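You operate a simulated robot arm through the tools that you are given. There is no shell and no other tool.

You run a simulated two-armed robot. Do the job below in one go: nothing can be reset, and whatever is moved stays where it is left.

TASK
Weigh and log the ALLOY bar from the lab top drawer.
Fine: on the lab scale; zero it first; lay the bar back and close the drawer. Where these are worked on the way, their far stop is far enough and under half their travel is too little: lab top drawer.
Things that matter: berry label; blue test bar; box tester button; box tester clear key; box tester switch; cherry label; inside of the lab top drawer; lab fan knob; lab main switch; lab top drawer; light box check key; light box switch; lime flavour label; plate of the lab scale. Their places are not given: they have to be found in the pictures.

Only the result counts: the job must be done as asked and must still hold three seconds after the hand-in. Knocking over, shifting, dropping, spilling or breaking anything else fails it.

THE ROBOT
Two 7-joint arms with fingered hands on one trunk that stands fixed in place. Base frame: the origin is at the foot of the trunk, x ahead of it, y to its left, z up; the work surface is at about z = 893. Units: mm, rad, N and s.
The left shoulder is at [80, 241, 1467], the right one opposite. Each reaches about 1128 mm from its shoulder. Payload 4.9 kg a hand.
The tool frame of a hand sits at the grasp point between the pads (the TCP): z along the fingers, y along the line on which they close. The tips reach 32 mm beyond it. The gripper opens to 200 mm; its body begins 89 mm behind the TCP. The gripper is a hand of 4 fingers: y runs from the thumb to the fingers, the wrist lies at [0, 0, -267] in the tool frame, and closing takes about 1.5 s.
Orientation is told as [roll, pitch, yaw] about the base's x, y, z axes, in that order, counted from this pose: with the fingers straight down and closing along the base's y, the tool's x points along the base's -x, its y along +y and its z along -z.

THE INTERFACE
- The arms move only by the tool apply_moves. It takes "left_series", "right_series" or both (then of equal length, played together; a hand with none holds still); each is text: rows parted by semicolons, each of 6 numbers parted by spaces: the shift along the tool's x, y, z in units of 100 mm (1.0 is 100 mm), then the turn, a rotation vector about the tool's x, y, z in units of 45 degrees (1.0 is 45 degrees). In form: tx ty tz rx ry rz; .... A call has 1 to 20 rows; each row is the pose to reach, as a shift and turn from the pose commanded when the call began, along the tool's axes at that moment. "left_fingers" and "right_fingers" are, for a hand that has rows, the closure, from 0 (fully open) to 1 (shut), set as the call begins (left out, the last holds). A call with a number of a shift or a turn outside -1 to 1 is refused whole. Each row takes 0.2 s and may step no farther than 50 mm and 0.15 rad from the row before; otherwise, or with a gripper value out of range, the whole call is refused. Where a pose cannot be reached the arm comes as near as it can. A force on the tool above 40 N (or 10 N above the force at the start of the call, whichever is more), or a blocked arm, ends the call early, and 0.2 s more pass. The fingers move at their own pace (about 72 mm/s each) and stop on an object; they squeeze with about 31 N. The grip force told is the motor's: it shows also when the fingers shut on nothing. Time passes only in rows, and 0.2 s behind the last, so rows that repeat a pose let the fingers close. The reply holds the time, the measured pose of the TCP, the force on the tool along the base axes, the opening and the grip force, in the units named above and with some noise, with the torque about the TCP (base axes, N m) and any sound that the robot's microphone picked up.
- Cameras (640 x 400 px; columns grow to the right, rows downward): "scene" is now at [108.1, 7.3, 1619.7]; the picture's right is [0.08, -1.00, 0.00], its down [-0.75, -0.06, -0.66] and it looks along [0.66, 0.05, -0.75] (base axes); focal length 282 px, centre (320, 200). "left" rides on the left gripper at [-69, -69, -116] in its tool frame; the picture's right is [0.71, -0.71, 0.00], its down [0.54, 0.54, -0.64] and it looks along [0.45, 0.45, 0.77] (tool axes); focal length 226 px, centre (320, 200). "right" rides on the right gripper at [69, -69, -116] in its tool frame; the picture's right is [0.71, 0.71, 0.00], its down [-0.54, 0.54, -0.64] and it looks along [-0.45, 0.45, 0.77] (tool axes); focal length 226 px, centre (320, 200).
- snapshot(camera): a new picture of that camera. It takes no simulated time.
- move_column(by): slides the trunk up (or, below 0, down) by that many mm; the arms and the scene camera ride with it, the base frame stays. It gives what a move gives, with no picture.
- curl_fingers(finger1, finger2, finger3, thumb_bend, hand): sets how far each is bent, from 0 (flat) to 1 (curled in); at 0.3 the hand is open as for a grip, at 0.7 the pads meet at the TCP. One left out holds its place. A second passes; each finger stops where it meets its share of the squeeze, and holds until it gets a number again. A gripper value or a shape takes the hand back. It gives what a move gives, with no picture; readings hold the bend of each and the force on the fingers (four entries, about 0 where the hand has none), thumb and palm.
- preshape(shape, hand): the hand has 4 fingers and takes this shape, open, in about a second: jaw (thumb against the fingers, like two jaws); tri (thumb and two fingers); tip (a fingertip pinch); poke (one finger out to press); point (the index stretched); flat (the hand flat); cup (the hand cupped); fist (a fist). The gripper value then closes the fingers along that shape, each until it touches; the sizes above hold for jaw. It gives what a move gives, with no picture.
- aim_head(pan, tilt): turns the head with the scene camera to pan (to the left, within 1.501 rad either way) and tilt (down, from -0.506 to 1.204), counted from straight ahead of the robot. It gives what a move gives.
- locate(camera, pixels): for up to 12 pixels [column, row] of the newest picture of that camera ("zoom" is the newest enlarged one), the place [x, y, z] in the base frame of the surface seen there, good to about 3 mm. It takes no simulated time.
- inspect(camera, box): a new picture of the part [left, top, right, bottom] of that camera's present view, enlarged. It takes no simulated time.
- finish_job(): hands the job in; it is judged then, once.

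Unless the task says otherwise, let go and move clear before handing in.

The tools are called after "Request:" as a command line: name --argument value ..., lists and objects as JSON in quotes. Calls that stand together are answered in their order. apply_moves: Moves the arms, as the interface text tells. Its arguments: {"type":"object","properties":{"left_series":{"type":"string"},"left_fingers":{"type":"number"},"right_series":{"type":"string"},"right_fingers":{"type":"number"}},"required":[]} The other tools are called the same way: move_column (by) moves the trunk up or down; preshape (shape, hand) gives the hand a shape; curl_fingers (finger1, finger2, finger3, thumb_bend, hand) moves the fingers one by one; aim_head (pan, tilt) turns the head that bears the scene camera; snapshot (camera) takes a picture; locate (camera, pixels) gives the place of the surface under pixels of a picture; inspect (camera, box) takes an enlarged picture of a part of a camera's view; finish_job () hands the job in.

At the start:

```text
t: 0.0
left_tcp_pos: [527.7, 358.5, 1269.7]
left_ee_rot: [0.001, 0.002, 0.002]
left_force: [-0.8, 0.5, -0.8]
left_ft_torque: [0.04, -0.03, 0.03]
left_finger_gap: 200.2
left_gripper_force: 0.0
left_shape: jaw
left_bend: [0.3, 0.3, 0.3, 0.3]
left_finger forces: [0.1, 0.0, 0.1, 0.0, 0.1, 0.0]
right_tcp_pos: [769.8, -261.2, 1273.0]
right_ee_rot: [0.0, 0.001, -0.001]
right_force: [-0.2, 0.4, 0.1]
right_ft_torque: [0.0, -0.01, 0.01]
right_finger_gap: 199.7
right_gripper_force: 0.0
right_shape: jaw
right_bend: [0.3, 0.3, 0.3, 0.3]
right_finger forces: [0.0, 0.0, 0.1, 0.1, 0.0, 0.0]
trunk travel left (down, up): [-375.0, 465.0]
head pan, tilt (commanded): [0.077, 0.846]
```

scene: 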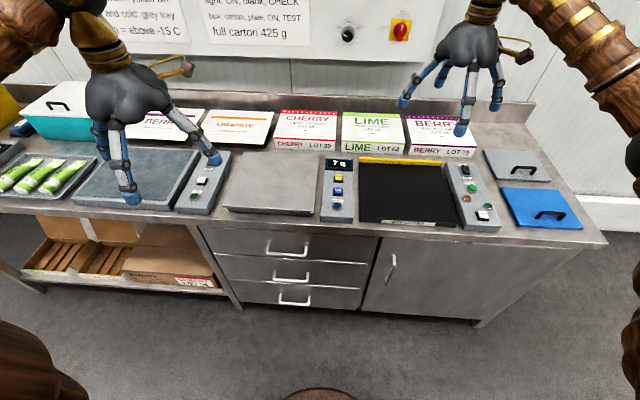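
right: 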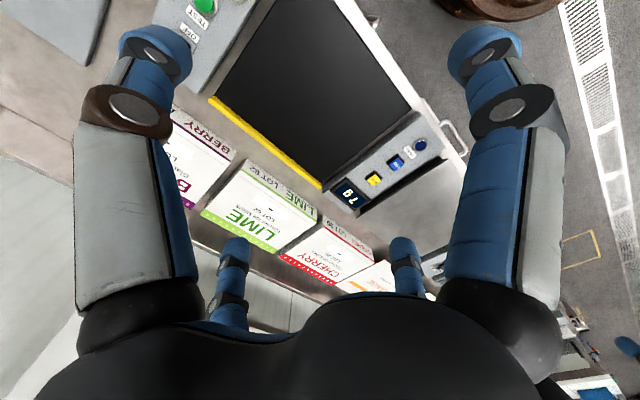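
left: 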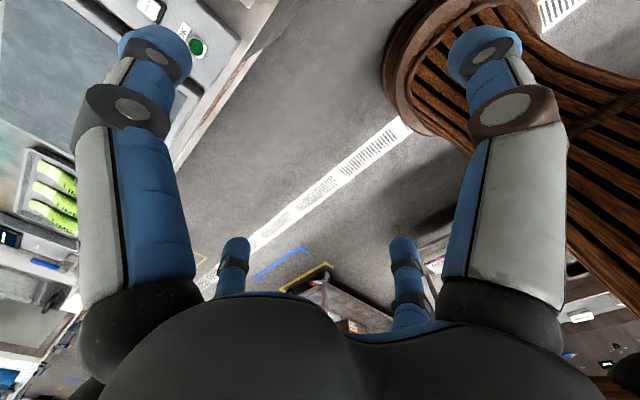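

The scene shows a bench with a three-drawer stack (handles near (287,249)) and a scale with a display reading about "7 g" at (339,163). I'll enlarge the parts that matter before moving.

Request:
inspect --camera "scene" --box '[210, 140, 370, 240]'

Request:
inspect --camera "scene" --box '[100, 0, 440, 60]'

Request:
inspect --camera "scene" --box '[350, 130, 590, 250]'

Request:
inspect --camera "scene" --box '[180, 210, 400, 320]'

```text
4.00 times, centred on (290, 190) of scene
```

zoom: 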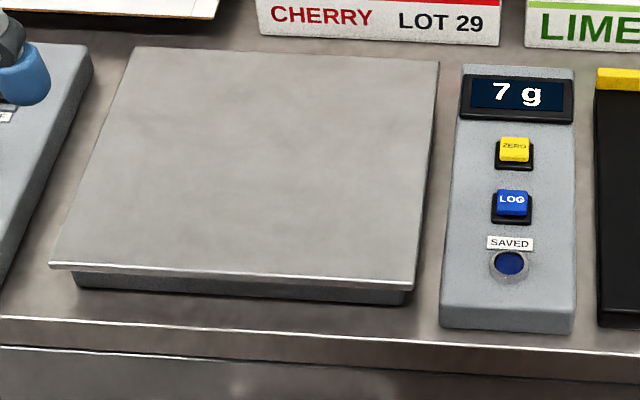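

```text
1.88 times, centred on (270, 30) of scene
```

zoom: 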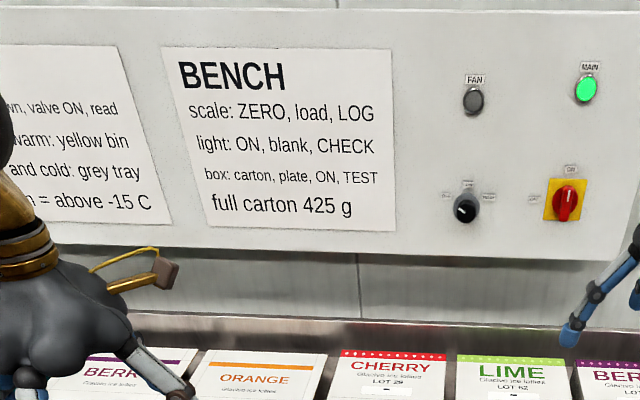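

```text
2.67 times, centred on (470, 190) of scene
```

zoom: 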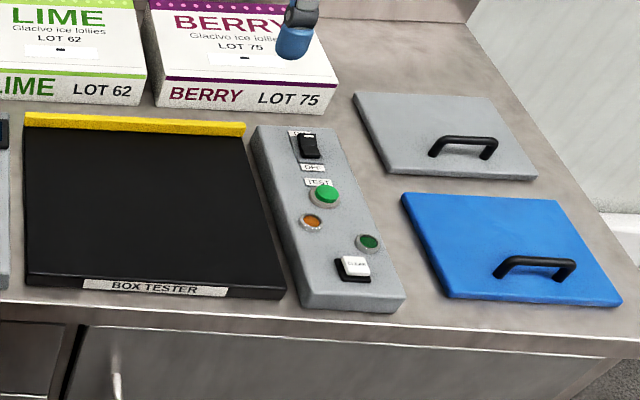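

```text
2.91 times, centred on (290, 265) of scene
```

zoom: 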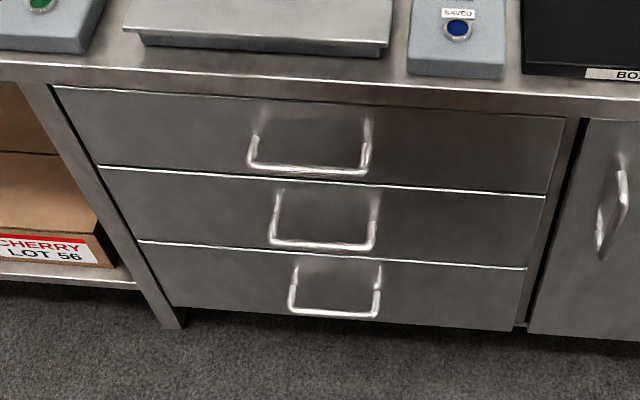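

The scale (plate at about (275,185), keys ZERO/LOG at (338,178)/(338,191)) is powered and reads 7 g. The top drawer handle is near (287,250). I'll locate these points now.

Request:
snapshot --camera "scene"

Request:
locate --camera "scene" --pixels '[[338, 177], [338, 190], [338, 205], [268, 254], [287, 256], [306, 257], [269, 242], [306, 242], [226, 206], [313, 214], [243, 152], [319, 155]]'

Request:
locate --camera "scene" --pixels '[[230, 240], [340, 250], [290, 234], [200, 226], [376, 240], [290, 277], [293, 303], [290, 222], [290, 228], [391, 266], [340, 164], [338, 216]]'

```text
taken
```

scene: 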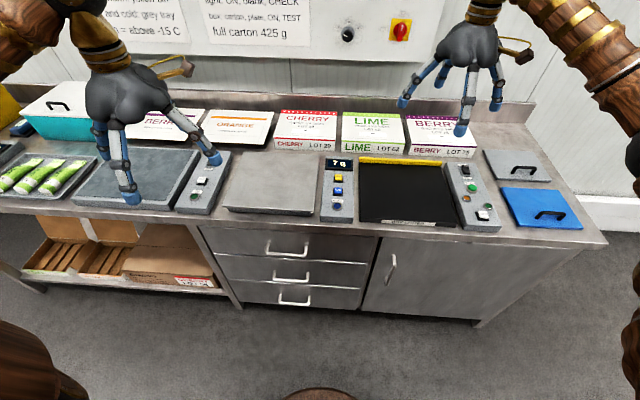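

```text
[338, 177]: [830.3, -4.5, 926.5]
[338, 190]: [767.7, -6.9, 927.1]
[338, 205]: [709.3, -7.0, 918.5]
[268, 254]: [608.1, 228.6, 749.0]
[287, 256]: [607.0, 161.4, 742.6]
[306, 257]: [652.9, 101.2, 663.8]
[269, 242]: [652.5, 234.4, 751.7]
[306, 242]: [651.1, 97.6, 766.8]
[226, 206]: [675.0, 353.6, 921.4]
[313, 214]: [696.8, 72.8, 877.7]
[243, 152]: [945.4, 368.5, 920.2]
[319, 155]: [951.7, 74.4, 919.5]
```

```text
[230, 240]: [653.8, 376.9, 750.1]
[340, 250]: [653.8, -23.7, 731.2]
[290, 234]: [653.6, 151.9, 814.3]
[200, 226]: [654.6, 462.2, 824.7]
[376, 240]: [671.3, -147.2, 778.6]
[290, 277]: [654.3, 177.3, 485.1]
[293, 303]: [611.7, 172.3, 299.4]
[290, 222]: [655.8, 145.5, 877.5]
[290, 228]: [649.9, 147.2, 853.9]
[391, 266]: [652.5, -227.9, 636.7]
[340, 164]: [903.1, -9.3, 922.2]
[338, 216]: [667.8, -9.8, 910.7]
```

The top drawer's front is at x≈653, with its handle bar at x≈607, y 100–229, z≈745. ZERO is at (830,-5,927) and LOG at (768,-7,927). Next I'll shape the right hand to poke and look at where its fingertip is.

Request:
preshape --shape "poke" --hand "right"

Request:
snapshot --camera "right"

Request:
snapshot --camera "scene"

Request:
inspect --camera "scene" --box '[380, 0, 540, 140]'

```text
t: 0.9
left_tcp_pos: [526.0, 359.1, 1270.6]
left_ee_rot: [-0.002, 0.003, 0.0]
left_force: [-0.1, -0.5, -0.2]
left_ft_torque: [-0.02, 0.01, -0.02]
left_finger_gap: 199.7
left_gripper_force: 0.0
left_shape: jaw
left_bend: [0.3, 0.3, 0.3, 0.3]
left_finger forces: [0.0, 0.1, 0.0, 0.0, 0.0, 0.1]
right_tcp_pos: [768.6, -261.3, 1273.1]
right_ee_rot: [0.001, -0.001, -0.001]
right_force: [-0.5, -0.1, -0.1]
right_ft_torque: [0.0, 0.01, -0.01]
right_finger_gap: 0.0
right_gripper_force: 0.0
right_shape: poke
right_bend: [1.0, 1.0, 1.0, 0.81]
right_finger forces: [0.1, 0.0, 0.1, 0.1, 0.0, 0.1]
trunk travel left (down, up): [-375.0, 465.0]
head pan, tilt (commanded): [0.077, 0.846]
```

```text
taken
```

right: 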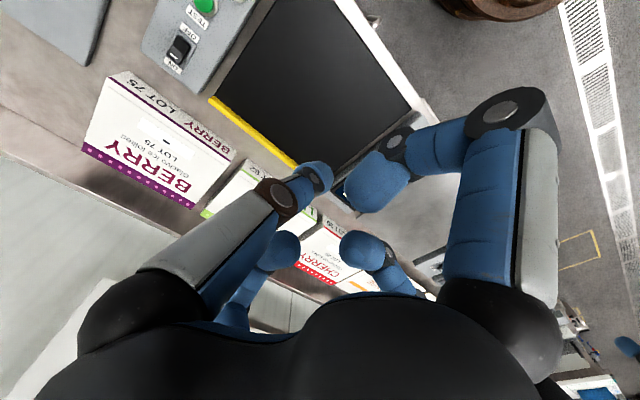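

```text
taken
```

scene: 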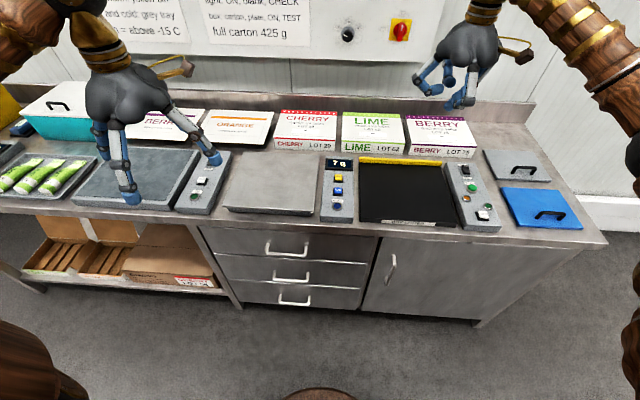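

```text
2.86 times, centred on (460, 70) of scene
```

zoom: 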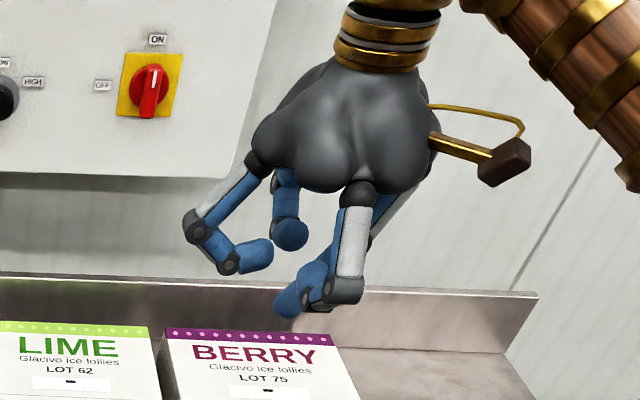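

In the poke shape the digit whose tip shows near (315,178) in the right picture seems to reach farthest. I'll locate the digit tips to learn the poke geometry.

Request:
locate --camera "right" --pixels '[[316, 178], [300, 172], [322, 190], [370, 180], [385, 190], [283, 250], [365, 250], [310, 165], [325, 180], [360, 165], [290, 240], [350, 240]]'

Request:
inspect --camera "right" --box '[200, 100, 460, 320]'

Request:
locate --camera "scene" --pixels '[[449, 93], [447, 90], [433, 85], [460, 107], [456, 106], [425, 94], [444, 86], [464, 102], [468, 96], [420, 80], [426, 90], [452, 80]]'

```text
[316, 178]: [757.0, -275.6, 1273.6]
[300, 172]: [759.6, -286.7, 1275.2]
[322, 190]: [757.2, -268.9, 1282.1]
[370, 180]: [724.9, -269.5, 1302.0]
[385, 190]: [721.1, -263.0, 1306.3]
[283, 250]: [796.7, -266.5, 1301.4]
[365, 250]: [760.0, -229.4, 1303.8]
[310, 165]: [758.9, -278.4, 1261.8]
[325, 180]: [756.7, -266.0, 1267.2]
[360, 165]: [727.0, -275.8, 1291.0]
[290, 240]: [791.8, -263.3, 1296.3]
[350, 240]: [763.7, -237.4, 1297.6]
```

```text
1.82 times, centred on (330, 210) of right
```

zoom: 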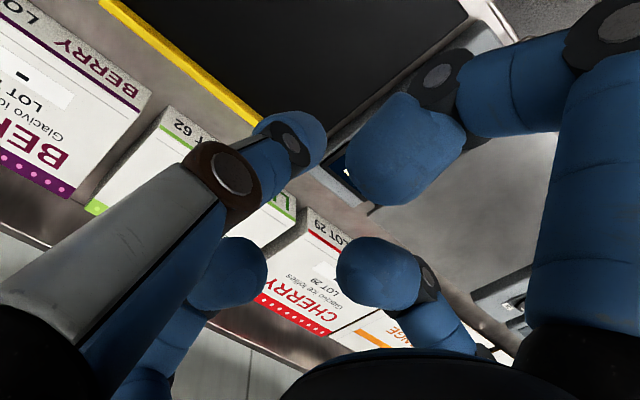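

```text
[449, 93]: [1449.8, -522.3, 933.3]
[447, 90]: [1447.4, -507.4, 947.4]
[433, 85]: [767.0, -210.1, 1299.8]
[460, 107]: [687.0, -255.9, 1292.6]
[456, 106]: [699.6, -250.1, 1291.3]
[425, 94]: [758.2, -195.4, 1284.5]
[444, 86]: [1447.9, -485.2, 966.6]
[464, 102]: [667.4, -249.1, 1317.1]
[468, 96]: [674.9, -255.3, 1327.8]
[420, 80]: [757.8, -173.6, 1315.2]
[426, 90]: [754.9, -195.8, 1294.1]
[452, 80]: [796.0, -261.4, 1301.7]
```

The poking digit ends close to the TCP's x and y and about 20–25 mm beyond it, with the others curled roughly 25 mm higher. I'll carry the right hand over to above the ZERO key in steps.

Request:
apply_moves --right_series "-0.07 0.29 0.3 0 0 0; -0.14 0.58 0.6 0 0 0; -0.2 0.87 0.9 0 0 0"

Request:
apply_moves --right_series "-0.07 0.29 0.3 0 0 0; -0.14 0.58 0.6 0 0 0; -0.2 0.87 0.9 0 0 0"

Request:
apply_moves --right_series "-0.07 0.29 0.2 0 0 0; -0.14 0.58 0.4 0 0 0; -0.2 0.87 0.6 0 0 0; -0.2 0.87 0.6 0 0 0"

Request:
snapshot --camera "scene"

Request:
snapshot --camera "right"

```text
t: 1.7
left_tcp_pos: [527.3, 359.3, 1268.6]
left_ee_rot: [0.001, 0.002, 0.0]
left_force: [0.2, -0.2, -0.5]
left_ft_torque: [0.01, 0.02, 0.0]
left_finger_gap: 200.1
left_gripper_force: 0.1
left_shape: jaw
left_bend: [0.3, 0.3, 0.3, 0.3]
left_finger forces: [0.0, 0.0, 0.0, 0.1, 0.0, 0.1]
right_tcp_pos: [787.4, -172.5, 1184.1]
right_ee_rot: [-0.001, 0.0, -0.002]
right_force: [0.1, 0.0, 0.3]
right_ft_torque: [0.02, 0.0, -0.02]
right_finger_gap: 0.0
right_gripper_force: 0.0
right_shape: poke
right_bend: [1.0, 1.0, 1.0, 0.81]
right_finger forces: [0.0, 0.0, 0.0, 0.0, 0.0, 0.1]
trunk travel left (down, up): [-375.0, 465.0]
head pan, tilt (commanded): [0.077, 0.846]
```

```text
t: 2.5
left_tcp_pos: [527.3, 361.1, 1270.1]
left_ee_rot: [0.001, 0.003, -0.001]
left_force: [0.3, -0.9, 0.3]
left_ft_torque: [-0.03, -0.02, 0.0]
left_finger_gap: 199.9
left_gripper_force: 0.1
left_shape: jaw
left_bend: [0.3, 0.3, 0.3, 0.3]
left_finger forces: [0.1, 0.1, 0.0, 0.1, 0.1, 0.0]
right_tcp_pos: [808.2, -85.4, 1092.9]
right_ee_rot: [-0.003, -0.001, -0.001]
right_force: [0.5, 0.2, 0.4]
right_ft_torque: [-0.01, 0.0, 0.0]
right_finger_gap: 0.1
right_gripper_force: 0.0
right_shape: poke
right_bend: [1.0, 1.0, 1.0, 0.81]
right_finger forces: [0.1, 0.1, 0.1, 0.0, 0.0, 0.0]
trunk travel left (down, up): [-375.0, 465.0]
head pan, tilt (commanded): [0.077, 0.846]
```

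```text
t: 3.5
left_tcp_pos: [526.6, 358.4, 1269.2]
left_ee_rot: [0.0, 0.002, 0.002]
left_force: [-0.1, -0.8, 0.4]
left_ft_torque: [0.01, -0.01, 0.02]
left_finger_gap: 200.1
left_gripper_force: 0.1
left_shape: jaw
left_bend: [0.3, 0.3, 0.3, 0.3]
left_finger forces: [0.1, 0.0, 0.1, 0.0, 0.0, 0.1]
right_tcp_pos: [830.6, -3.1, 1034.5]
right_ee_rot: [0.001, 0.0, 0.0]
right_force: [0.2, 0.2, -0.4]
right_ft_torque: [-0.02, 0.03, -0.05]
right_finger_gap: 0.0
right_gripper_force: 0.1
right_shape: poke
right_bend: [1.0, 1.0, 1.0, 0.81]
right_finger forces: [0.0, 0.0, 0.1, 0.0, 0.0, 0.0]
trunk travel left (down, up): [-375.0, 465.0]
head pan, tilt (commanded): [0.077, 0.846]
```

```text
taken
```

scene: 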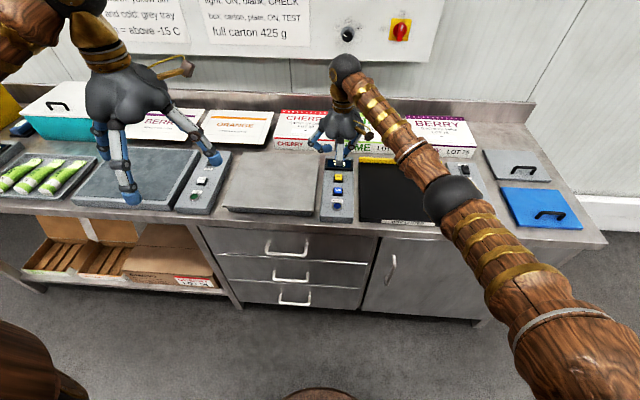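

```text
taken
```

right: 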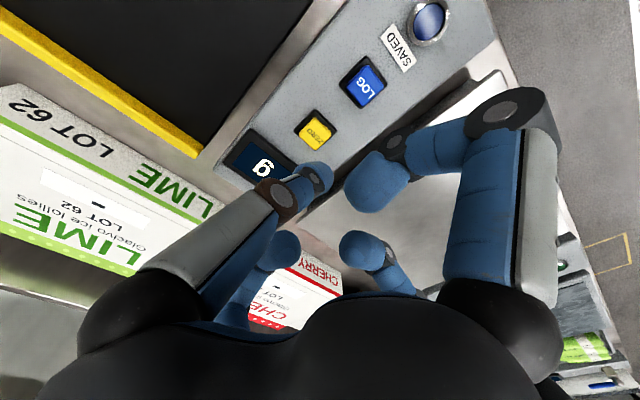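

The right camera now sees ZERO at (313,128) and LOG at (364,83). I'll locate the keys and the fingertip precisely.

Request:
locate --camera "right" --pixels '[[314, 127], [304, 120], [325, 128], [309, 138], [365, 82], [350, 90], [375, 88], [310, 165], [320, 172], [327, 180], [305, 165], [290, 180]]'

Request:
inspect --camera "scene" --box '[290, 90, 400, 230]'

Request:
inspect --camera "right" --box '[240, 60, 440, 260]'

```text
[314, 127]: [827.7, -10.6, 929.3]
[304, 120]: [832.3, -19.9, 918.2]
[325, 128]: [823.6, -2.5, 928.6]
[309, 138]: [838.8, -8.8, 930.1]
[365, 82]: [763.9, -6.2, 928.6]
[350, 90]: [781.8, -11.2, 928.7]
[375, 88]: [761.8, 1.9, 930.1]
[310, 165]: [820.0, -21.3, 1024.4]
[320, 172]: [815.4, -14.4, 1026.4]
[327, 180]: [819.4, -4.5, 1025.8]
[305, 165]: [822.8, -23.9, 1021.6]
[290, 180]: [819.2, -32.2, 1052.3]
```

```text
2.86 times, centred on (345, 160) of scene
```

zoom: 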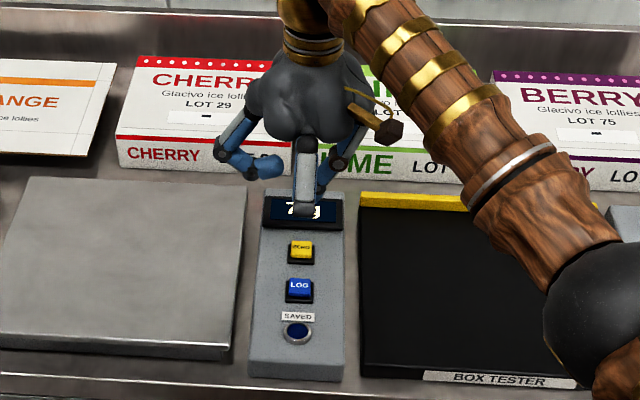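

```text
2.00 times, centred on (340, 160) of right
```

zoom: 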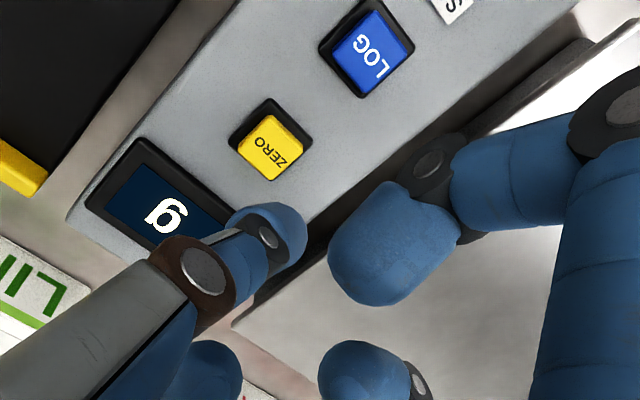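

ZERO's top is at about (829,-6,929), and the fingertip sits about 10 mm toward -y and 25 mm below the TCP. I'll shift +7 mm in y and go down 60 mm, then look again.

Request:
apply_moves --right_series "0.01 0.04 0.3 0 0 0; 0.01 0.08 0.6 0 0 0; 0.01 0.08 0.6 0 0 0"

Request:
inspect --camera "scene" --box '[290, 120, 390, 220]'

Request:
inspect --camera "right" --box '[240, 60, 440, 260]'

```text
t: 4.3
left_tcp_pos: [526.8, 358.3, 1269.4]
left_ee_rot: [0.0, 0.0, 0.002]
left_force: [-0.4, 0.4, -0.8]
left_ft_torque: [0.01, 0.02, -0.01]
left_finger_gap: 199.9
left_gripper_force: 0.1
left_shape: jaw
left_bend: [0.3, 0.3, 0.3, 0.3]
left_finger forces: [0.1, 0.0, 0.0, 0.0, 0.0, 0.0]
right_tcp_pos: [827.4, 8.8, 973.7]
right_ee_rot: [-0.001, 0.001, 0.001]
right_force: [0.7, 0.1, 0.2]
right_ft_torque: [-0.02, 0.01, 0.02]
right_finger_gap: 0.0
right_gripper_force: 0.0
right_shape: poke
right_bend: [1.0, 1.0, 1.0, 0.81]
right_finger forces: [0.0, 0.0, 0.0, 0.1, 0.1, 0.0]
trunk travel left (down, up): [-375.0, 465.0]
head pan, tilt (commanded): [0.077, 0.846]
```

```text
4.00 times, centred on (340, 170) of scene
```

zoom: 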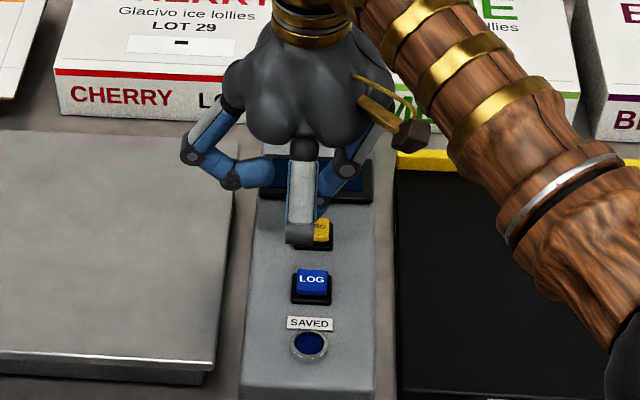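

```text
2.00 times, centred on (340, 160) of right
```

zoom: 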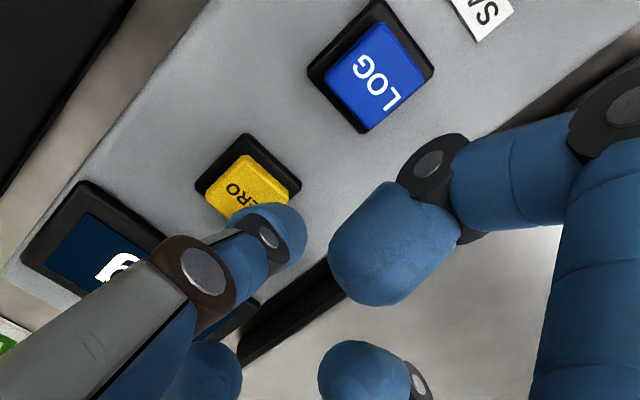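

The tip at zoom (285,225) now hangs above and slightly right of ZERO. I'll measure it against the key before pressing.

Request:
locate --camera "zoom" --pixels '[[270, 206], [285, 215], [300, 225], [300, 245], [255, 208], [275, 230], [245, 180], [240, 165], [280, 190], [228, 195], [375, 75], [285, 260]]'

```text
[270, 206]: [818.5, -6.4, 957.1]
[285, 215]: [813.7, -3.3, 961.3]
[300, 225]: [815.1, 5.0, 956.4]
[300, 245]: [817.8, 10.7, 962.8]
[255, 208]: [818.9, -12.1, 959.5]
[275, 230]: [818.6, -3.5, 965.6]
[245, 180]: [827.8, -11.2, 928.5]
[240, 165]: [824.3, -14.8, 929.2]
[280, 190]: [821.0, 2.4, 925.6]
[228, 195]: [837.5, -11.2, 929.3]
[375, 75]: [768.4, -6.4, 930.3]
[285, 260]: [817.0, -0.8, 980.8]
```

The tip centre is at y≈1 and the key centre is at y≈-6, x≈829, about 22 mm below. I'll shift -6 mm in y and go down gently toward contact.

Request:
apply_moves --right_series "-0.02 -0.06 0.05 0 0 0; -0.02 -0.06 0.12 0 0 0; -0.02 -0.06 0.17 0 0 0; -0.02 -0.06 0.2 0 0 0; -0.02 -0.06 0.23 0 0 0"

Request:
inspect --camera "scene" --box '[290, 120, 390, 220]'

Request:
inspect --camera "right" --box '[240, 60, 440, 260]'

```text
t: 5.5
left_tcp_pos: [524.3, 360.0, 1270.2]
left_ee_rot: [-0.001, 0.001, 0.003]
left_force: [0.5, -0.5, 0.5]
left_ft_torque: [0.01, -0.03, -0.01]
left_finger_gap: 199.6
left_gripper_force: 0.1
left_shape: jaw
left_bend: [0.3, 0.3, 0.3, 0.3]
left_finger forces: [0.0, 0.0, 0.0, 0.0, 0.1, 0.0]
right_tcp_pos: [830.1, 1.1, 953.5]
right_ee_rot: [0.001, -0.004, 0.0]
right_force: [4.0, -2.9, 18.1]
right_ft_torque: [-0.09, -0.11, 0.03]
right_finger_gap: 0.0
right_gripper_force: 0.1
right_shape: poke
right_bend: [1.0, 1.0, 1.0, 0.81]
right_finger forces: [0.0, 0.1, 0.0, 0.1, 17.5, 0.1]
trunk travel left (down, up): [-375.0, 465.0]
head pan, tilt (commanded): [0.077, 0.846]
heard: click
```

```text
4.00 times, centred on (340, 170) of scene
```

zoom: 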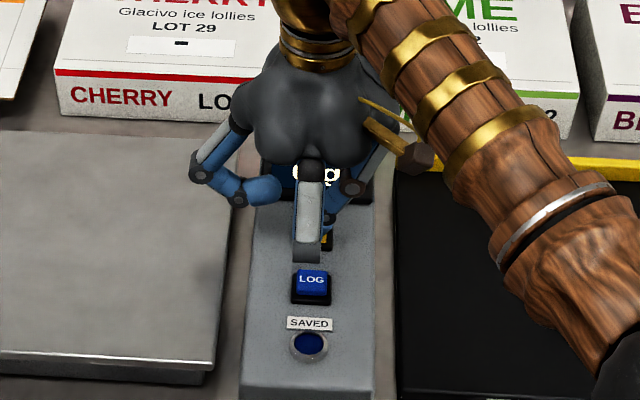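

```text
2.00 times, centred on (340, 160) of right
```

zoom: 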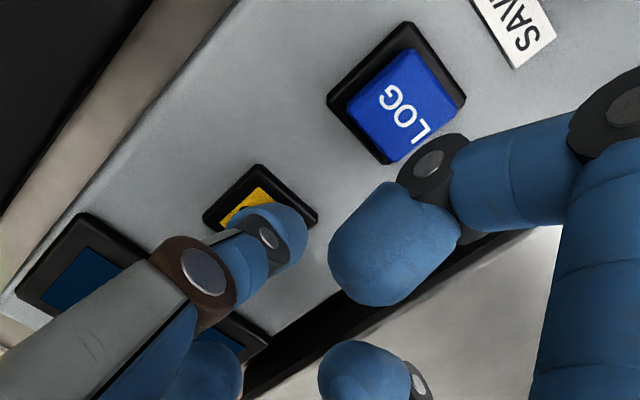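

A click was heard and the force on the tip is 18 N. I'll lift off and read the display.

Request:
apply_moves --right_series "0 0 -0.3 0 0 0; 0 0 -0.6 0 0 0; 0 0 -0.9 0 0 0; 0 0 -0.9 0 0 0"

Request:
apply_moves --right_series "0 -0.3 -0.3 0 0 0; 0 -0.6 -0.5 0 0 0; 0 -0.95 -0.5 0 0 0; 0 -0.95 -0.5 0 0 0"

Request:
inspect --camera "scene" --box '[290, 120, 390, 220]'

```text
t: 6.5
left_tcp_pos: [527.7, 360.3, 1270.2]
left_ee_rot: [-0.001, 0.001, 0.004]
left_force: [-0.8, 0.6, 0.2]
left_ft_torque: [0.02, 0.03, -0.02]
left_finger_gap: 199.9
left_gripper_force: 0.0
left_shape: jaw
left_bend: [0.3, 0.3, 0.3, 0.3]
left_finger forces: [0.0, 0.0, 0.1, 0.0, 0.0, 0.0]
right_tcp_pos: [830.5, 1.3, 1038.5]
right_ee_rot: [0.001, 0.001, 0.001]
right_force: [0.1, 0.1, -0.8]
right_ft_torque: [0.01, -0.03, -0.03]
right_finger_gap: 0.0
right_gripper_force: 0.2
right_shape: poke
right_bend: [1.0, 1.0, 1.0, 0.81]
right_finger forces: [0.0, 0.0, 0.0, 0.1, 0.1, 0.0]
trunk travel left (down, up): [-375.0, 465.0]
head pan, tilt (commanded): [0.077, 0.846]
```

```text
t: 7.5
left_tcp_pos: [527.3, 361.1, 1270.1]
left_ee_rot: [0.0, 0.002, 0.002]
left_force: [-0.2, -0.1, -1.0]
left_ft_torque: [-0.01, 0.02, -0.05]
left_finger_gap: 199.9
left_gripper_force: 0.0
left_shape: jaw
left_bend: [0.3, 0.3, 0.3, 0.3]
left_finger forces: [0.0, 0.0, 0.1, 0.0, 0.0, 0.0]
right_tcp_pos: [829.2, -93.9, 1089.5]
right_ee_rot: [0.0, 0.0, 0.0]
right_force: [0.8, -0.1, -0.6]
right_ft_torque: [0.0, 0.01, 0.0]
right_finger_gap: 0.0
right_gripper_force: 0.0
right_shape: poke
right_bend: [1.0, 1.0, 1.0, 0.81]
right_finger forces: [0.0, 0.0, 0.1, 0.0, 0.1, 0.0]
trunk travel left (down, up): [-375.0, 465.0]
head pan, tilt (commanded): [0.077, 0.846]
```

```text
4.00 times, centred on (340, 170) of scene
```

zoom: 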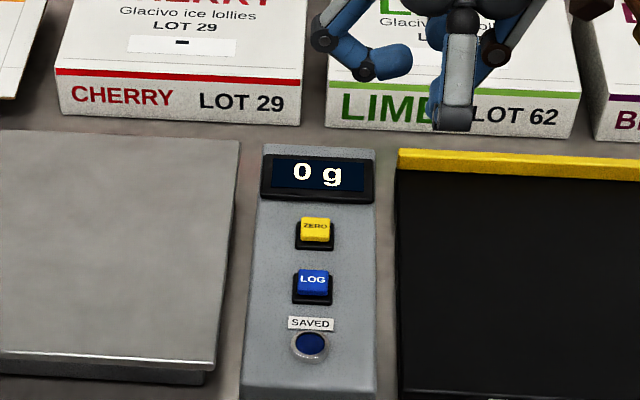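

The display now reads 0 g, so the scale is zeroed. Next I'll bring the left hand down in front of the drawer handle while pitching it to point forward.

Request:
apply_moves --left_series "0.05 -0.16 0.16 0 -0.167 0; 0.1 -0.32 0.32 0 -0.333 0; 0.15 -0.48 0.48 0 -0.5 0; 0.2 -0.64 0.64 0 -0.667 0; 0.25 -0.8 0.8 0 -0.833 0; 0.3 -0.95 0.95 0 -1 0"

Request:
apply_moves --left_series "0.11 -0.16 0.11 0 -0.167 0; 0.22 -0.32 0.22 0 -0.333 0; 0.33 -0.48 0.33 0 -0.5 0; 0.44 -0.64 0.44 0 -0.667 0; 0.55 -0.8 0.55 0 -0.833 0; 0.67 -0.95 0.67 0 -1 0"

Request:
snapshot --camera "scene"

Request:
snapshot --camera "left"

```text
t: 8.9
left_tcp_pos: [594.1, 279.6, 1183.0]
left_ee_rot: [-0.001, -0.783, 0.002]
left_force: [-0.2, 0.0, -0.5]
left_ft_torque: [0.03, 0.03, -0.01]
left_finger_gap: 199.9
left_gripper_force: 0.1
left_shape: jaw
left_bend: [0.3, 0.3, 0.3, 0.3]
left_finger forces: [0.0, 0.1, 0.1, 0.1, 0.0, 0.0]
left hand out of reach, approached as far as the arm can: row 4, 5, 6
right_tcp_pos: [830.5, -93.3, 1089.3]
right_ee_rot: [0.0, 0.0, 0.0]
right_force: [0.4, 0.5, -0.6]
right_ft_torque: [-0.03, -0.01, -0.01]
right_finger_gap: 0.0
right_gripper_force: 0.1
right_shape: poke
right_bend: [1.0, 1.0, 1.0, 0.81]
right_finger forces: [0.0, 0.0, 0.1, 0.0, 0.1, 0.0]
trunk travel left (down, up): [-375.0, 465.0]
head pan, tilt (commanded): [0.077, 0.846]
```

```text
t: 10.3
left_tcp_pos: [597.2, 183.6, 1091.5]
left_ee_rot: [-0.287, -1.571, 0.289]
left_force: [-0.4, 0.4, 0.1]
left_ft_torque: [0.0, -0.02, 0.01]
left_finger_gap: 200.1
left_gripper_force: 0.1
left_shape: jaw
left_bend: [0.3, 0.3, 0.3, 0.3]
left_finger forces: [0.0, 0.0, 0.0, 0.0, 0.1, 0.0]
left hand out of reach, approached as far as the arm can: row 1, 2, 3, 4
right_tcp_pos: [830.8, -94.4, 1089.5]
right_ee_rot: [0.0, 0.001, 0.001]
right_force: [0.5, 0.3, -0.5]
right_ft_torque: [-0.06, -0.03, -0.01]
right_finger_gap: 0.0
right_gripper_force: 0.0
right_shape: poke
right_bend: [1.0, 1.0, 1.0, 0.81]
right_finger forces: [0.0, 0.0, 0.0, 0.0, 0.1, 0.0]
trunk travel left (down, up): [-375.0, 465.0]
head pan, tilt (commanded): [0.077, 0.846]
```

```text
taken
```

scene: 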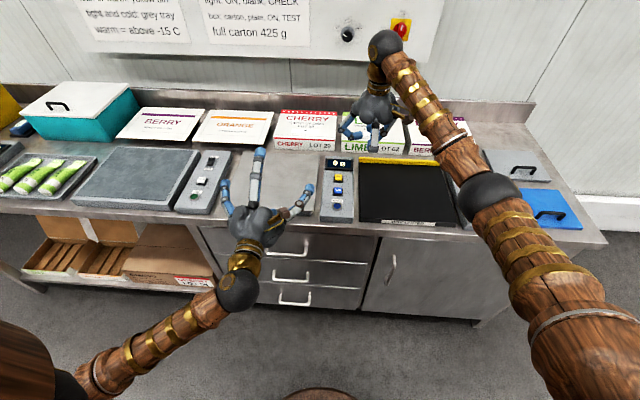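

```text
taken
```

left: 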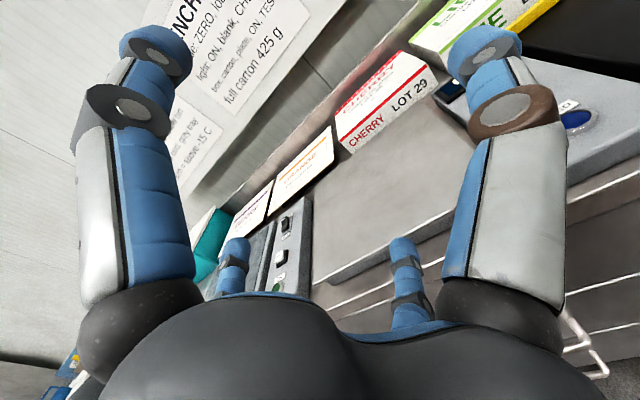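

The hand now points forward at x≈597 (the fold limit of the arm kept it from going farther back), above the bench edge. I'll descend and retreat so the tips stay clear of the edge at x≈650.

Request:
apply_moves --left_series "0.3 -0.05 -0.15 0 0 0; 0.6 -0.1 -0.35 0 0 0; 0.95 -0.19 -0.6 0 0 0"

Request:
apply_moves --left_series "0.32 0 0 0 0 0; 0.64 0 0 0 0 0; 0.95 0 0 0 0 0"

Request:
snapshot --camera "scene"

Request:
snapshot --camera "left"

```text
t: 11.1
left_tcp_pos: [554.3, 161.4, 1012.9]
left_ee_rot: [0.42, -1.566, -0.421]
left_force: [0.4, -0.2, 0.2]
left_ft_torque: [0.02, 0.04, 0.01]
left_finger_gap: 200.0
left_gripper_force: 0.2
left_shape: jaw
left_bend: [0.3, 0.3, 0.3, 0.3]
left_finger forces: [0.0, 0.0, 0.0, 0.1, 0.1, 0.1]
left hand out of reach, approached as far as the arm can: row 3
right_tcp_pos: [830.7, -94.1, 1088.7]
right_ee_rot: [0.0, 0.002, 0.0]
right_force: [0.2, 0.5, -0.5]
right_ft_torque: [0.0, 0.02, 0.03]
right_finger_gap: 0.0
right_gripper_force: 0.1
right_shape: poke
right_bend: [1.0, 1.0, 1.0, 0.81]
right_finger forces: [0.0, 0.0, 0.1, 0.0, 0.1, 0.1]
trunk travel left (down, up): [-375.0, 465.0]
head pan, tilt (commanded): [0.077, 0.846]
```

```text
t: 11.9
left_tcp_pos: [593.6, 153.5, 963.9]
left_ee_rot: [0.478, -1.561, -0.478]
left_force: [0.8, 0.0, -1.0]
left_ft_torque: [-0.01, 0.0, 0.02]
left_finger_gap: 200.1
left_gripper_force: 0.1
left_shape: jaw
left_bend: [0.3, 0.3, 0.3, 0.3]
left_finger forces: [0.0, 0.1, 0.0, 0.0, 0.0, 0.1]
left hand out of reach, approached as far as the arm can: row 1, 2, 3
right_tcp_pos: [829.4, -93.6, 1090.2]
right_ee_rot: [0.0, 0.0, -0.001]
right_force: [-0.7, -0.6, -0.5]
right_ft_torque: [0.02, 0.03, -0.03]
right_finger_gap: 0.0
right_gripper_force: 0.1
right_shape: poke
right_bend: [1.0, 1.0, 1.0, 0.81]
right_finger forces: [0.0, 0.0, 0.0, 0.0, 0.1, 0.0]
trunk travel left (down, up): [-375.0, 465.0]
head pan, tilt (commanded): [0.077, 0.846]
```

```text
taken
```

scene: 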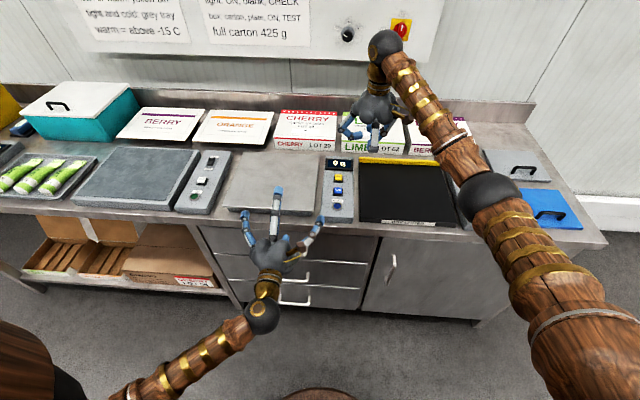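

```text
taken
```

left: 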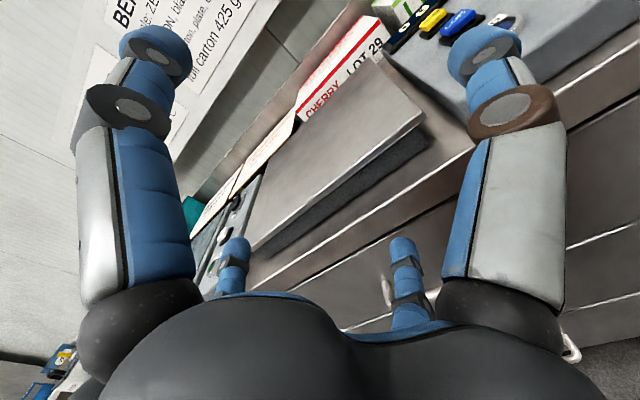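

Lower poses are hard to reach with the shoulders this high, so I'll use the trunk. First I raise the right hand so it won't be pushed into the bench when the trunk goes down.

Request:
apply_moves --right_series "0.1 -0.28 -0.33 0 0 0; 0.2 -0.56 -0.66 0 0 0; 0.3 -0.83 -1.0 0 0 0"

Request:
apply_moves --right_series "0.1 -0.28 -0.33 0 0 0; 0.2 -0.56 -0.66 0 0 0; 0.3 -0.83 -1.0 0 0 0"

Request:
move_column --by -80

Request:
apply_moves --left_series "0 0 -0.3 0 0 0; 0 0 -0.6 0 0 0; 0 0 -0.6 0 0 0"

Request:
snapshot --camera "scene"

```text
t: 12.7
left_tcp_pos: [593.2, 153.7, 966.1]
left_ee_rot: [0.556, -1.561, -0.553]
left_force: [-0.8, -0.3, 0.6]
left_ft_torque: [0.0, 0.04, -0.02]
left_finger_gap: 199.9
left_gripper_force: 0.1
left_shape: jaw
left_bend: [0.3, 0.3, 0.3, 0.3]
left_finger forces: [0.1, 0.1, 0.0, 0.1, 0.0, 0.0]
right_tcp_pos: [797.2, -178.5, 1189.5]
right_ee_rot: [-0.001, 0.0, 0.0]
right_force: [-0.5, -0.1, -0.4]
right_ft_torque: [0.02, -0.03, -0.02]
right_finger_gap: 0.1
right_gripper_force: 0.1
right_shape: poke
right_bend: [1.0, 1.0, 1.0, 0.81]
right_finger forces: [0.0, 0.1, 0.0, 0.0, 0.0, 0.0]
trunk travel left (down, up): [-375.0, 465.0]
head pan, tilt (commanded): [0.077, 0.846]
```

```text
t: 13.5
left_tcp_pos: [592.9, 153.8, 965.6]
left_ee_rot: [0.527, -1.56, -0.522]
left_force: [-0.8, 0.2, 0.6]
left_ft_torque: [0.0, 0.01, 0.01]
left_finger_gap: 199.9
left_gripper_force: 0.0
left_shape: jaw
left_bend: [0.3, 0.3, 0.3, 0.3]
left_finger forces: [0.0, 0.1, 0.1, 0.1, 0.0, 0.0]
right_tcp_pos: [769.7, -258.7, 1291.3]
right_ee_rot: [-0.001, -0.001, 0.0]
right_force: [-0.3, 0.1, -0.2]
right_ft_torque: [-0.02, -0.01, 0.03]
right_finger_gap: 0.0
right_gripper_force: 0.0
right_shape: poke
right_bend: [1.0, 1.0, 1.0, 0.81]
right_finger forces: [0.1, 0.0, 0.0, 0.0, 0.0, 0.0]
trunk travel left (down, up): [-375.0, 465.0]
head pan, tilt (commanded): [0.077, 0.846]
```

```text
t: 14.7
left_tcp_pos: [593.3, 155.2, 884.3]
left_ee_rot: [0.465, -1.559, -0.463]
left_force: [0.9, -0.3, 0.5]
left_ft_torque: [-0.03, 0.0, -0.01]
left_finger_gap: 200.0
left_gripper_force: 0.1
left_shape: jaw
left_bend: [0.3, 0.3, 0.3, 0.3]
left_finger forces: [0.1, 0.0, 0.0, 0.0, 0.0, 0.0]
right_tcp_pos: [770.5, -258.7, 1211.1]
right_ee_rot: [-0.001, 0.0, 0.001]
right_force: [1.1, 0.2, 0.0]
right_ft_torque: [0.02, -0.01, 0.0]
right_finger_gap: 0.0
right_gripper_force: 0.0
right_shape: poke
right_bend: [1.0, 1.0, 1.0, 0.81]
right_finger forces: [0.0, 0.1, 0.1, 0.0, 0.1, 0.0]
trunk travel left (down, up): [-295.0, 545.0]
head pan, tilt (commanded): [0.077, 0.846]
```

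```text
t: 15.5
left_tcp_pos: [564.4, 143.6, 909.2]
left_ee_rot: [0.471, -1.559, -0.466]
left_force: [0.2, 0.9, 0.1]
left_ft_torque: [-0.02, 0.01, 0.01]
left_finger_gap: 200.0
left_gripper_force: 0.1
left_shape: jaw
left_bend: [0.3, 0.3, 0.3, 0.3]
left_finger forces: [0.0, 0.0, 0.0, 0.0, 0.0, 0.0]
left hand out of reach, approached as far as the arm can: row 1, 2, 3
right_tcp_pos: [768.7, -258.8, 1211.3]
right_ee_rot: [0.002, 0.001, 0.0]
right_force: [-0.2, -0.3, -0.7]
right_ft_torque: [0.03, -0.01, 0.0]
right_finger_gap: 0.1
right_gripper_force: 0.0
right_shape: poke
right_bend: [1.0, 1.0, 1.0, 0.81]
right_finger forces: [0.0, 0.1, 0.0, 0.1, 0.0, 0.0]
trunk travel left (down, up): [-295.0, 545.0]
head pan, tilt (commanded): [0.077, 0.846]
```

```text
taken
```

scene: 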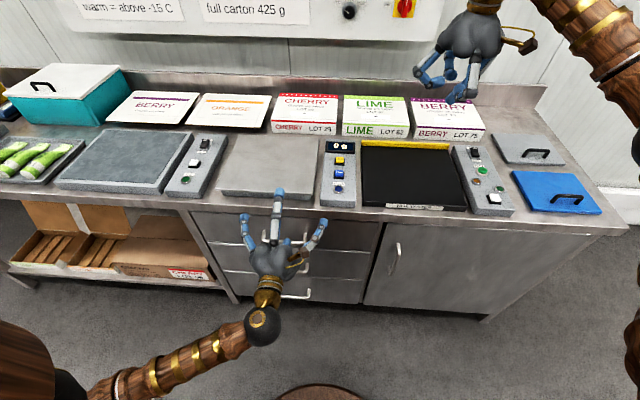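

The fold limit with a level hand is too tight, so I'll grip the handle with the hand tilted about 45° downward instead. I'll put the trunk back, tilt the hand, and test which finger number is which.

Request:
move_column --by 80

Request:
apply_moves --left_series "0 0 0 0 0.167 0; 0 0 0 0 0.333 0; 0 0 0 0 0.5 0; 0 0 -0.1 0 0.667 0; 0 0 -0.2 0 0.833 0; 0 0 -0.3 0 1 0"

Request:
curl_fingers --hand "left" --finger1 0.55 --finger2 0.3 --finger3 0.3 --thumb_bend 0.3

Request:
snapshot --camera "left"

Request:
snapshot --camera "scene"

```text
t: 16.6
left_tcp_pos: [563.9, 144.1, 990.8]
left_ee_rot: [0.468, -1.557, -0.465]
left_force: [0.2, 0.4, -0.1]
left_ft_torque: [-0.03, -0.01, 0.02]
left_finger_gap: 200.0
left_gripper_force: 0.1
left_shape: jaw
left_bend: [0.3, 0.3, 0.3, 0.3]
left_finger forces: [0.0, 0.0, 0.0, 0.0, 0.0, 0.0]
right_tcp_pos: [769.7, -258.9, 1289.3]
right_ee_rot: [0.0, 0.0, 0.0]
right_force: [-0.3, 0.4, -0.6]
right_ft_torque: [0.0, 0.0, 0.0]
right_finger_gap: 0.0
right_gripper_force: 0.0
right_shape: poke
right_bend: [1.0, 1.0, 1.0, 0.81]
right_finger forces: [0.0, 0.1, 0.0, 0.0, 0.0, 0.0]
trunk travel left (down, up): [-375.0, 465.0]
head pan, tilt (commanded): [0.077, 0.846]
```

```text
t: 18.0
left_tcp_pos: [533.9, 142.1, 989.3]
left_ee_rot: [0.01, -0.769, -0.006]
left_force: [-0.4, -0.8, 0.6]
left_ft_torque: [0.02, -0.01, -0.01]
left_finger_gap: 199.8
left_gripper_force: 0.0
left_shape: jaw
left_bend: [0.3, 0.3, 0.3, 0.3]
left_finger forces: [0.0, 0.0, 0.0, 0.1, 0.1, 0.1]
right_tcp_pos: [770.5, -260.8, 1291.8]
right_ee_rot: [-0.001, -0.001, -0.001]
right_force: [0.5, -0.4, -0.5]
right_ft_torque: [0.04, 0.02, 0.03]
right_finger_gap: 0.0
right_gripper_force: 0.1
right_shape: poke
right_bend: [1.0, 1.0, 1.0, 0.81]
right_finger forces: [0.1, 0.1, 0.0, 0.0, 0.1, 0.0]
trunk travel left (down, up): [-375.0, 465.0]
head pan, tilt (commanded): [0.077, 0.846]
```

```text
t: 19.0
left_tcp_pos: [533.5, 143.3, 989.8]
left_ee_rot: [0.008, -0.773, -0.003]
left_force: [1.1, 0.4, 0.1]
left_ft_torque: [0.0, 0.05, 0.0]
left_finger_gap: 104.8
left_gripper_force: 0.0
left_shape: fingers
left_bend: [0.55, 0.3, 0.3, 0.3]
left_finger forces: [0.0, 0.1, 0.0, 0.0, 0.1, 0.0]
right_tcp_pos: [769.6, -259.2, 1291.4]
right_ee_rot: [0.0, 0.0, 0.0]
right_force: [-0.3, -0.9, 0.1]
right_ft_torque: [0.04, 0.01, -0.01]
right_finger_gap: 0.0
right_gripper_force: 0.0
right_shape: poke
right_bend: [1.0, 1.0, 1.0, 0.81]
right_finger forces: [0.0, 0.0, 0.1, 0.0, 0.0, 0.0]
trunk travel left (down, up): [-375.0, 465.0]
head pan, tilt (commanded): [0.077, 0.846]
```

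```text
taken
```

left: 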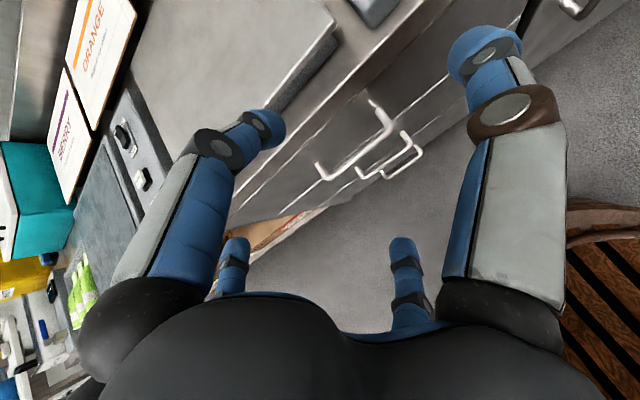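

```text
taken
```

scene: 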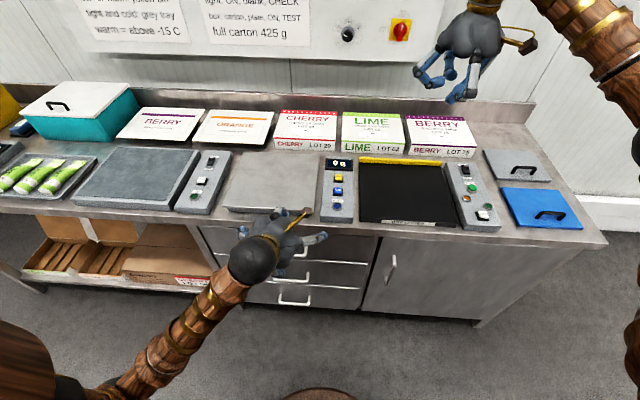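

finger1 is the upper/far digit (tip at (272,130) in the left picture), the one to go behind the handle bar. I'll measure its tip, and the handle seen around (320,178)–(388,122).

Request:
locate --camera "left" --pixels '[[275, 128], [270, 115], [262, 140], [285, 132], [220, 140], [245, 150], [225, 170], [175, 230], [325, 178], [355, 152], [386, 125], [340, 165]]'

Request:
inspect --camera "left" --box '[220, 80, 440, 220]'

```text
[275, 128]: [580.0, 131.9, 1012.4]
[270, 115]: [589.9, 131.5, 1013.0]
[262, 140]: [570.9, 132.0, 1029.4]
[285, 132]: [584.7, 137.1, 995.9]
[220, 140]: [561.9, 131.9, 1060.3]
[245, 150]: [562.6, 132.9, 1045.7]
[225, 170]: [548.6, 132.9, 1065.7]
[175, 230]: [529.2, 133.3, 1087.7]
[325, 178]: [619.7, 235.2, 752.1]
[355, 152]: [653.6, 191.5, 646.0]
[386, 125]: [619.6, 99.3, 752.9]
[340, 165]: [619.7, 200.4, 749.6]
```

```text
2.86 times, centred on (330, 150) of left
```

zoom: 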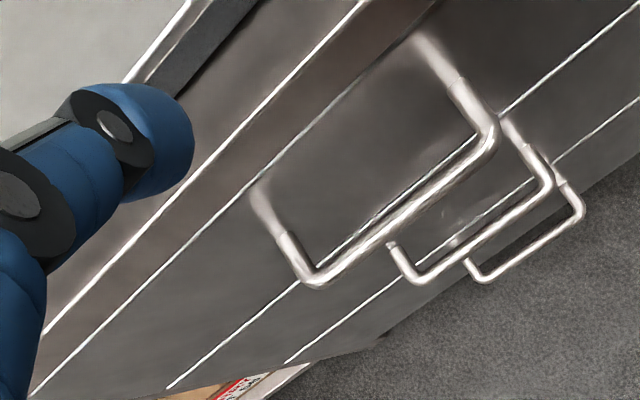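

The handle bar's centre is at about (614, y 99–235, 745), with about 32 mm between it and the drawer front. I'll bring the tilted hand down so finger1 lines up above that gap, stopping about 60 mm high.

Request:
apply_moves --left_series "0.16 0.04 0.29 0 0 0; 0.32 0.08 0.58 0 0 0; 0.48 0.12 0.86 0 0 0"

Request:
apply_moves --left_series "0.16 0.04 0.27 0 0 0; 0.32 0.08 0.54 0 0 0; 0.48 0.12 0.8 0 0 0; 0.48 0.12 0.8 0 0 0"

Request:
snapshot --camera "left"

Request:
snapshot --camera "scene"

```text
t: 19.8
left_tcp_pos: [558.7, 156.9, 894.4]
left_ee_rot: [0.008, -0.774, -0.004]
left_force: [0.3, 0.7, -0.2]
left_ft_torque: [0.01, 0.01, 0.02]
left_finger_gap: 104.8
left_gripper_force: 0.1
left_shape: fingers
left_bend: [0.55, 0.3, 0.3, 0.3]
left_finger forces: [0.0, 0.1, 0.0, 0.0, 0.1, 0.1]
right_tcp_pos: [769.8, -259.4, 1290.9]
right_ee_rot: [0.001, 0.0, 0.0]
right_force: [1.4, -0.4, -0.4]
right_ft_torque: [-0.01, -0.01, 0.0]
right_finger_gap: 0.0
right_gripper_force: 0.2
right_shape: poke
right_bend: [1.0, 1.0, 1.0, 0.81]
right_finger forces: [0.1, 0.0, 0.0, 0.0, 0.0, 0.0]
trunk travel left (down, up): [-375.0, 465.0]
head pan, tilt (commanded): [0.077, 0.846]
```

```text
t: 20.8
left_tcp_pos: [582.6, 167.8, 804.8]
left_ee_rot: [0.01, -0.773, -0.004]
left_force: [0.4, -0.1, -0.2]
left_ft_torque: [0.0, 0.01, -0.03]
left_finger_gap: 104.7
left_gripper_force: 0.1
left_shape: fingers
left_bend: [0.55, 0.3, 0.3, 0.3]
left_finger forces: [0.0, 0.0, 0.0, 0.0, 0.1, 0.0]
right_tcp_pos: [769.0, -259.0, 1290.5]
right_ee_rot: [0.0, 0.0, 0.0]
right_force: [0.1, -0.3, 0.4]
right_ft_torque: [-0.01, 0.0, -0.01]
right_finger_gap: 0.0
right_gripper_force: 0.1
right_shape: poke
right_bend: [1.0, 1.0, 1.0, 0.81]
right_finger forces: [0.1, 0.0, 0.0, 0.0, 0.0, 0.1]
trunk travel left (down, up): [-375.0, 465.0]
head pan, tilt (commanded): [0.077, 0.846]
```

```text
taken
```

left: 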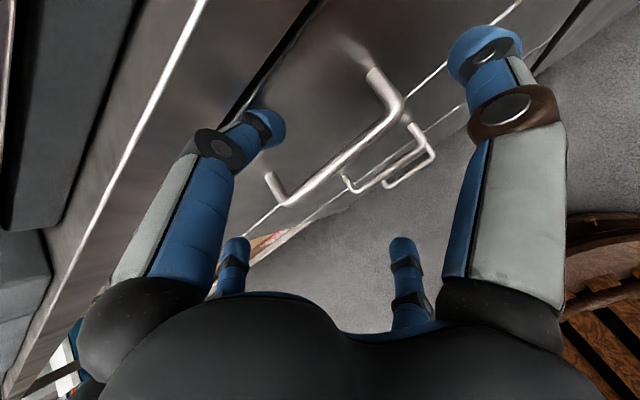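

```text
taken
```

scene: 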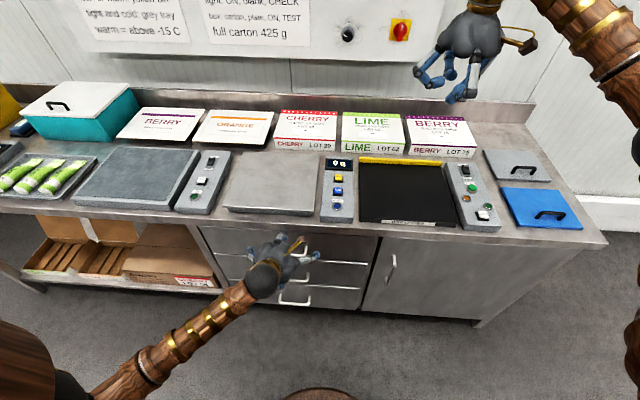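

Request:
locate --camera "left" --pixels '[[275, 128], [270, 115], [285, 132], [290, 205], [330, 168], [370, 135], [397, 105], [270, 178], [372, 72], [255, 90], [180, 60], [300, 100]]'

Request:
inspect --camera "left" --box '[180, 40, 440, 240]'

```text
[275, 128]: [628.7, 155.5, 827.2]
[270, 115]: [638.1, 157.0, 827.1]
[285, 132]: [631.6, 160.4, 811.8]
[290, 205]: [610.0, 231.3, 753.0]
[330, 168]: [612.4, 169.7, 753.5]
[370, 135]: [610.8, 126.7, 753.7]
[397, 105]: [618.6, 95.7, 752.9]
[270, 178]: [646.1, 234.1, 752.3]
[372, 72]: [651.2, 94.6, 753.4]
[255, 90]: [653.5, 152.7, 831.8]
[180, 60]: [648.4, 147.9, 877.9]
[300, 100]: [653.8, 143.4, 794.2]
```

```text
2.00 times, centred on (310, 140) of left
```

zoom: 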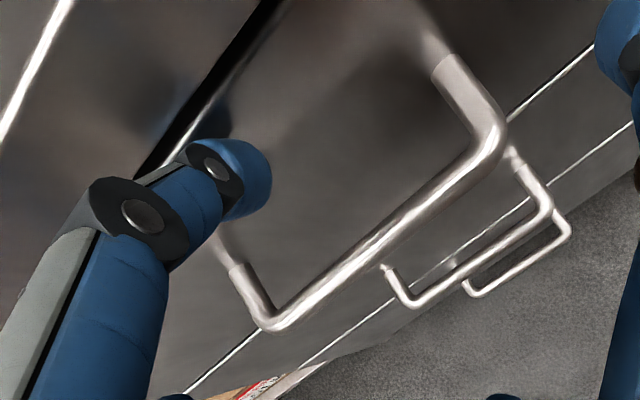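

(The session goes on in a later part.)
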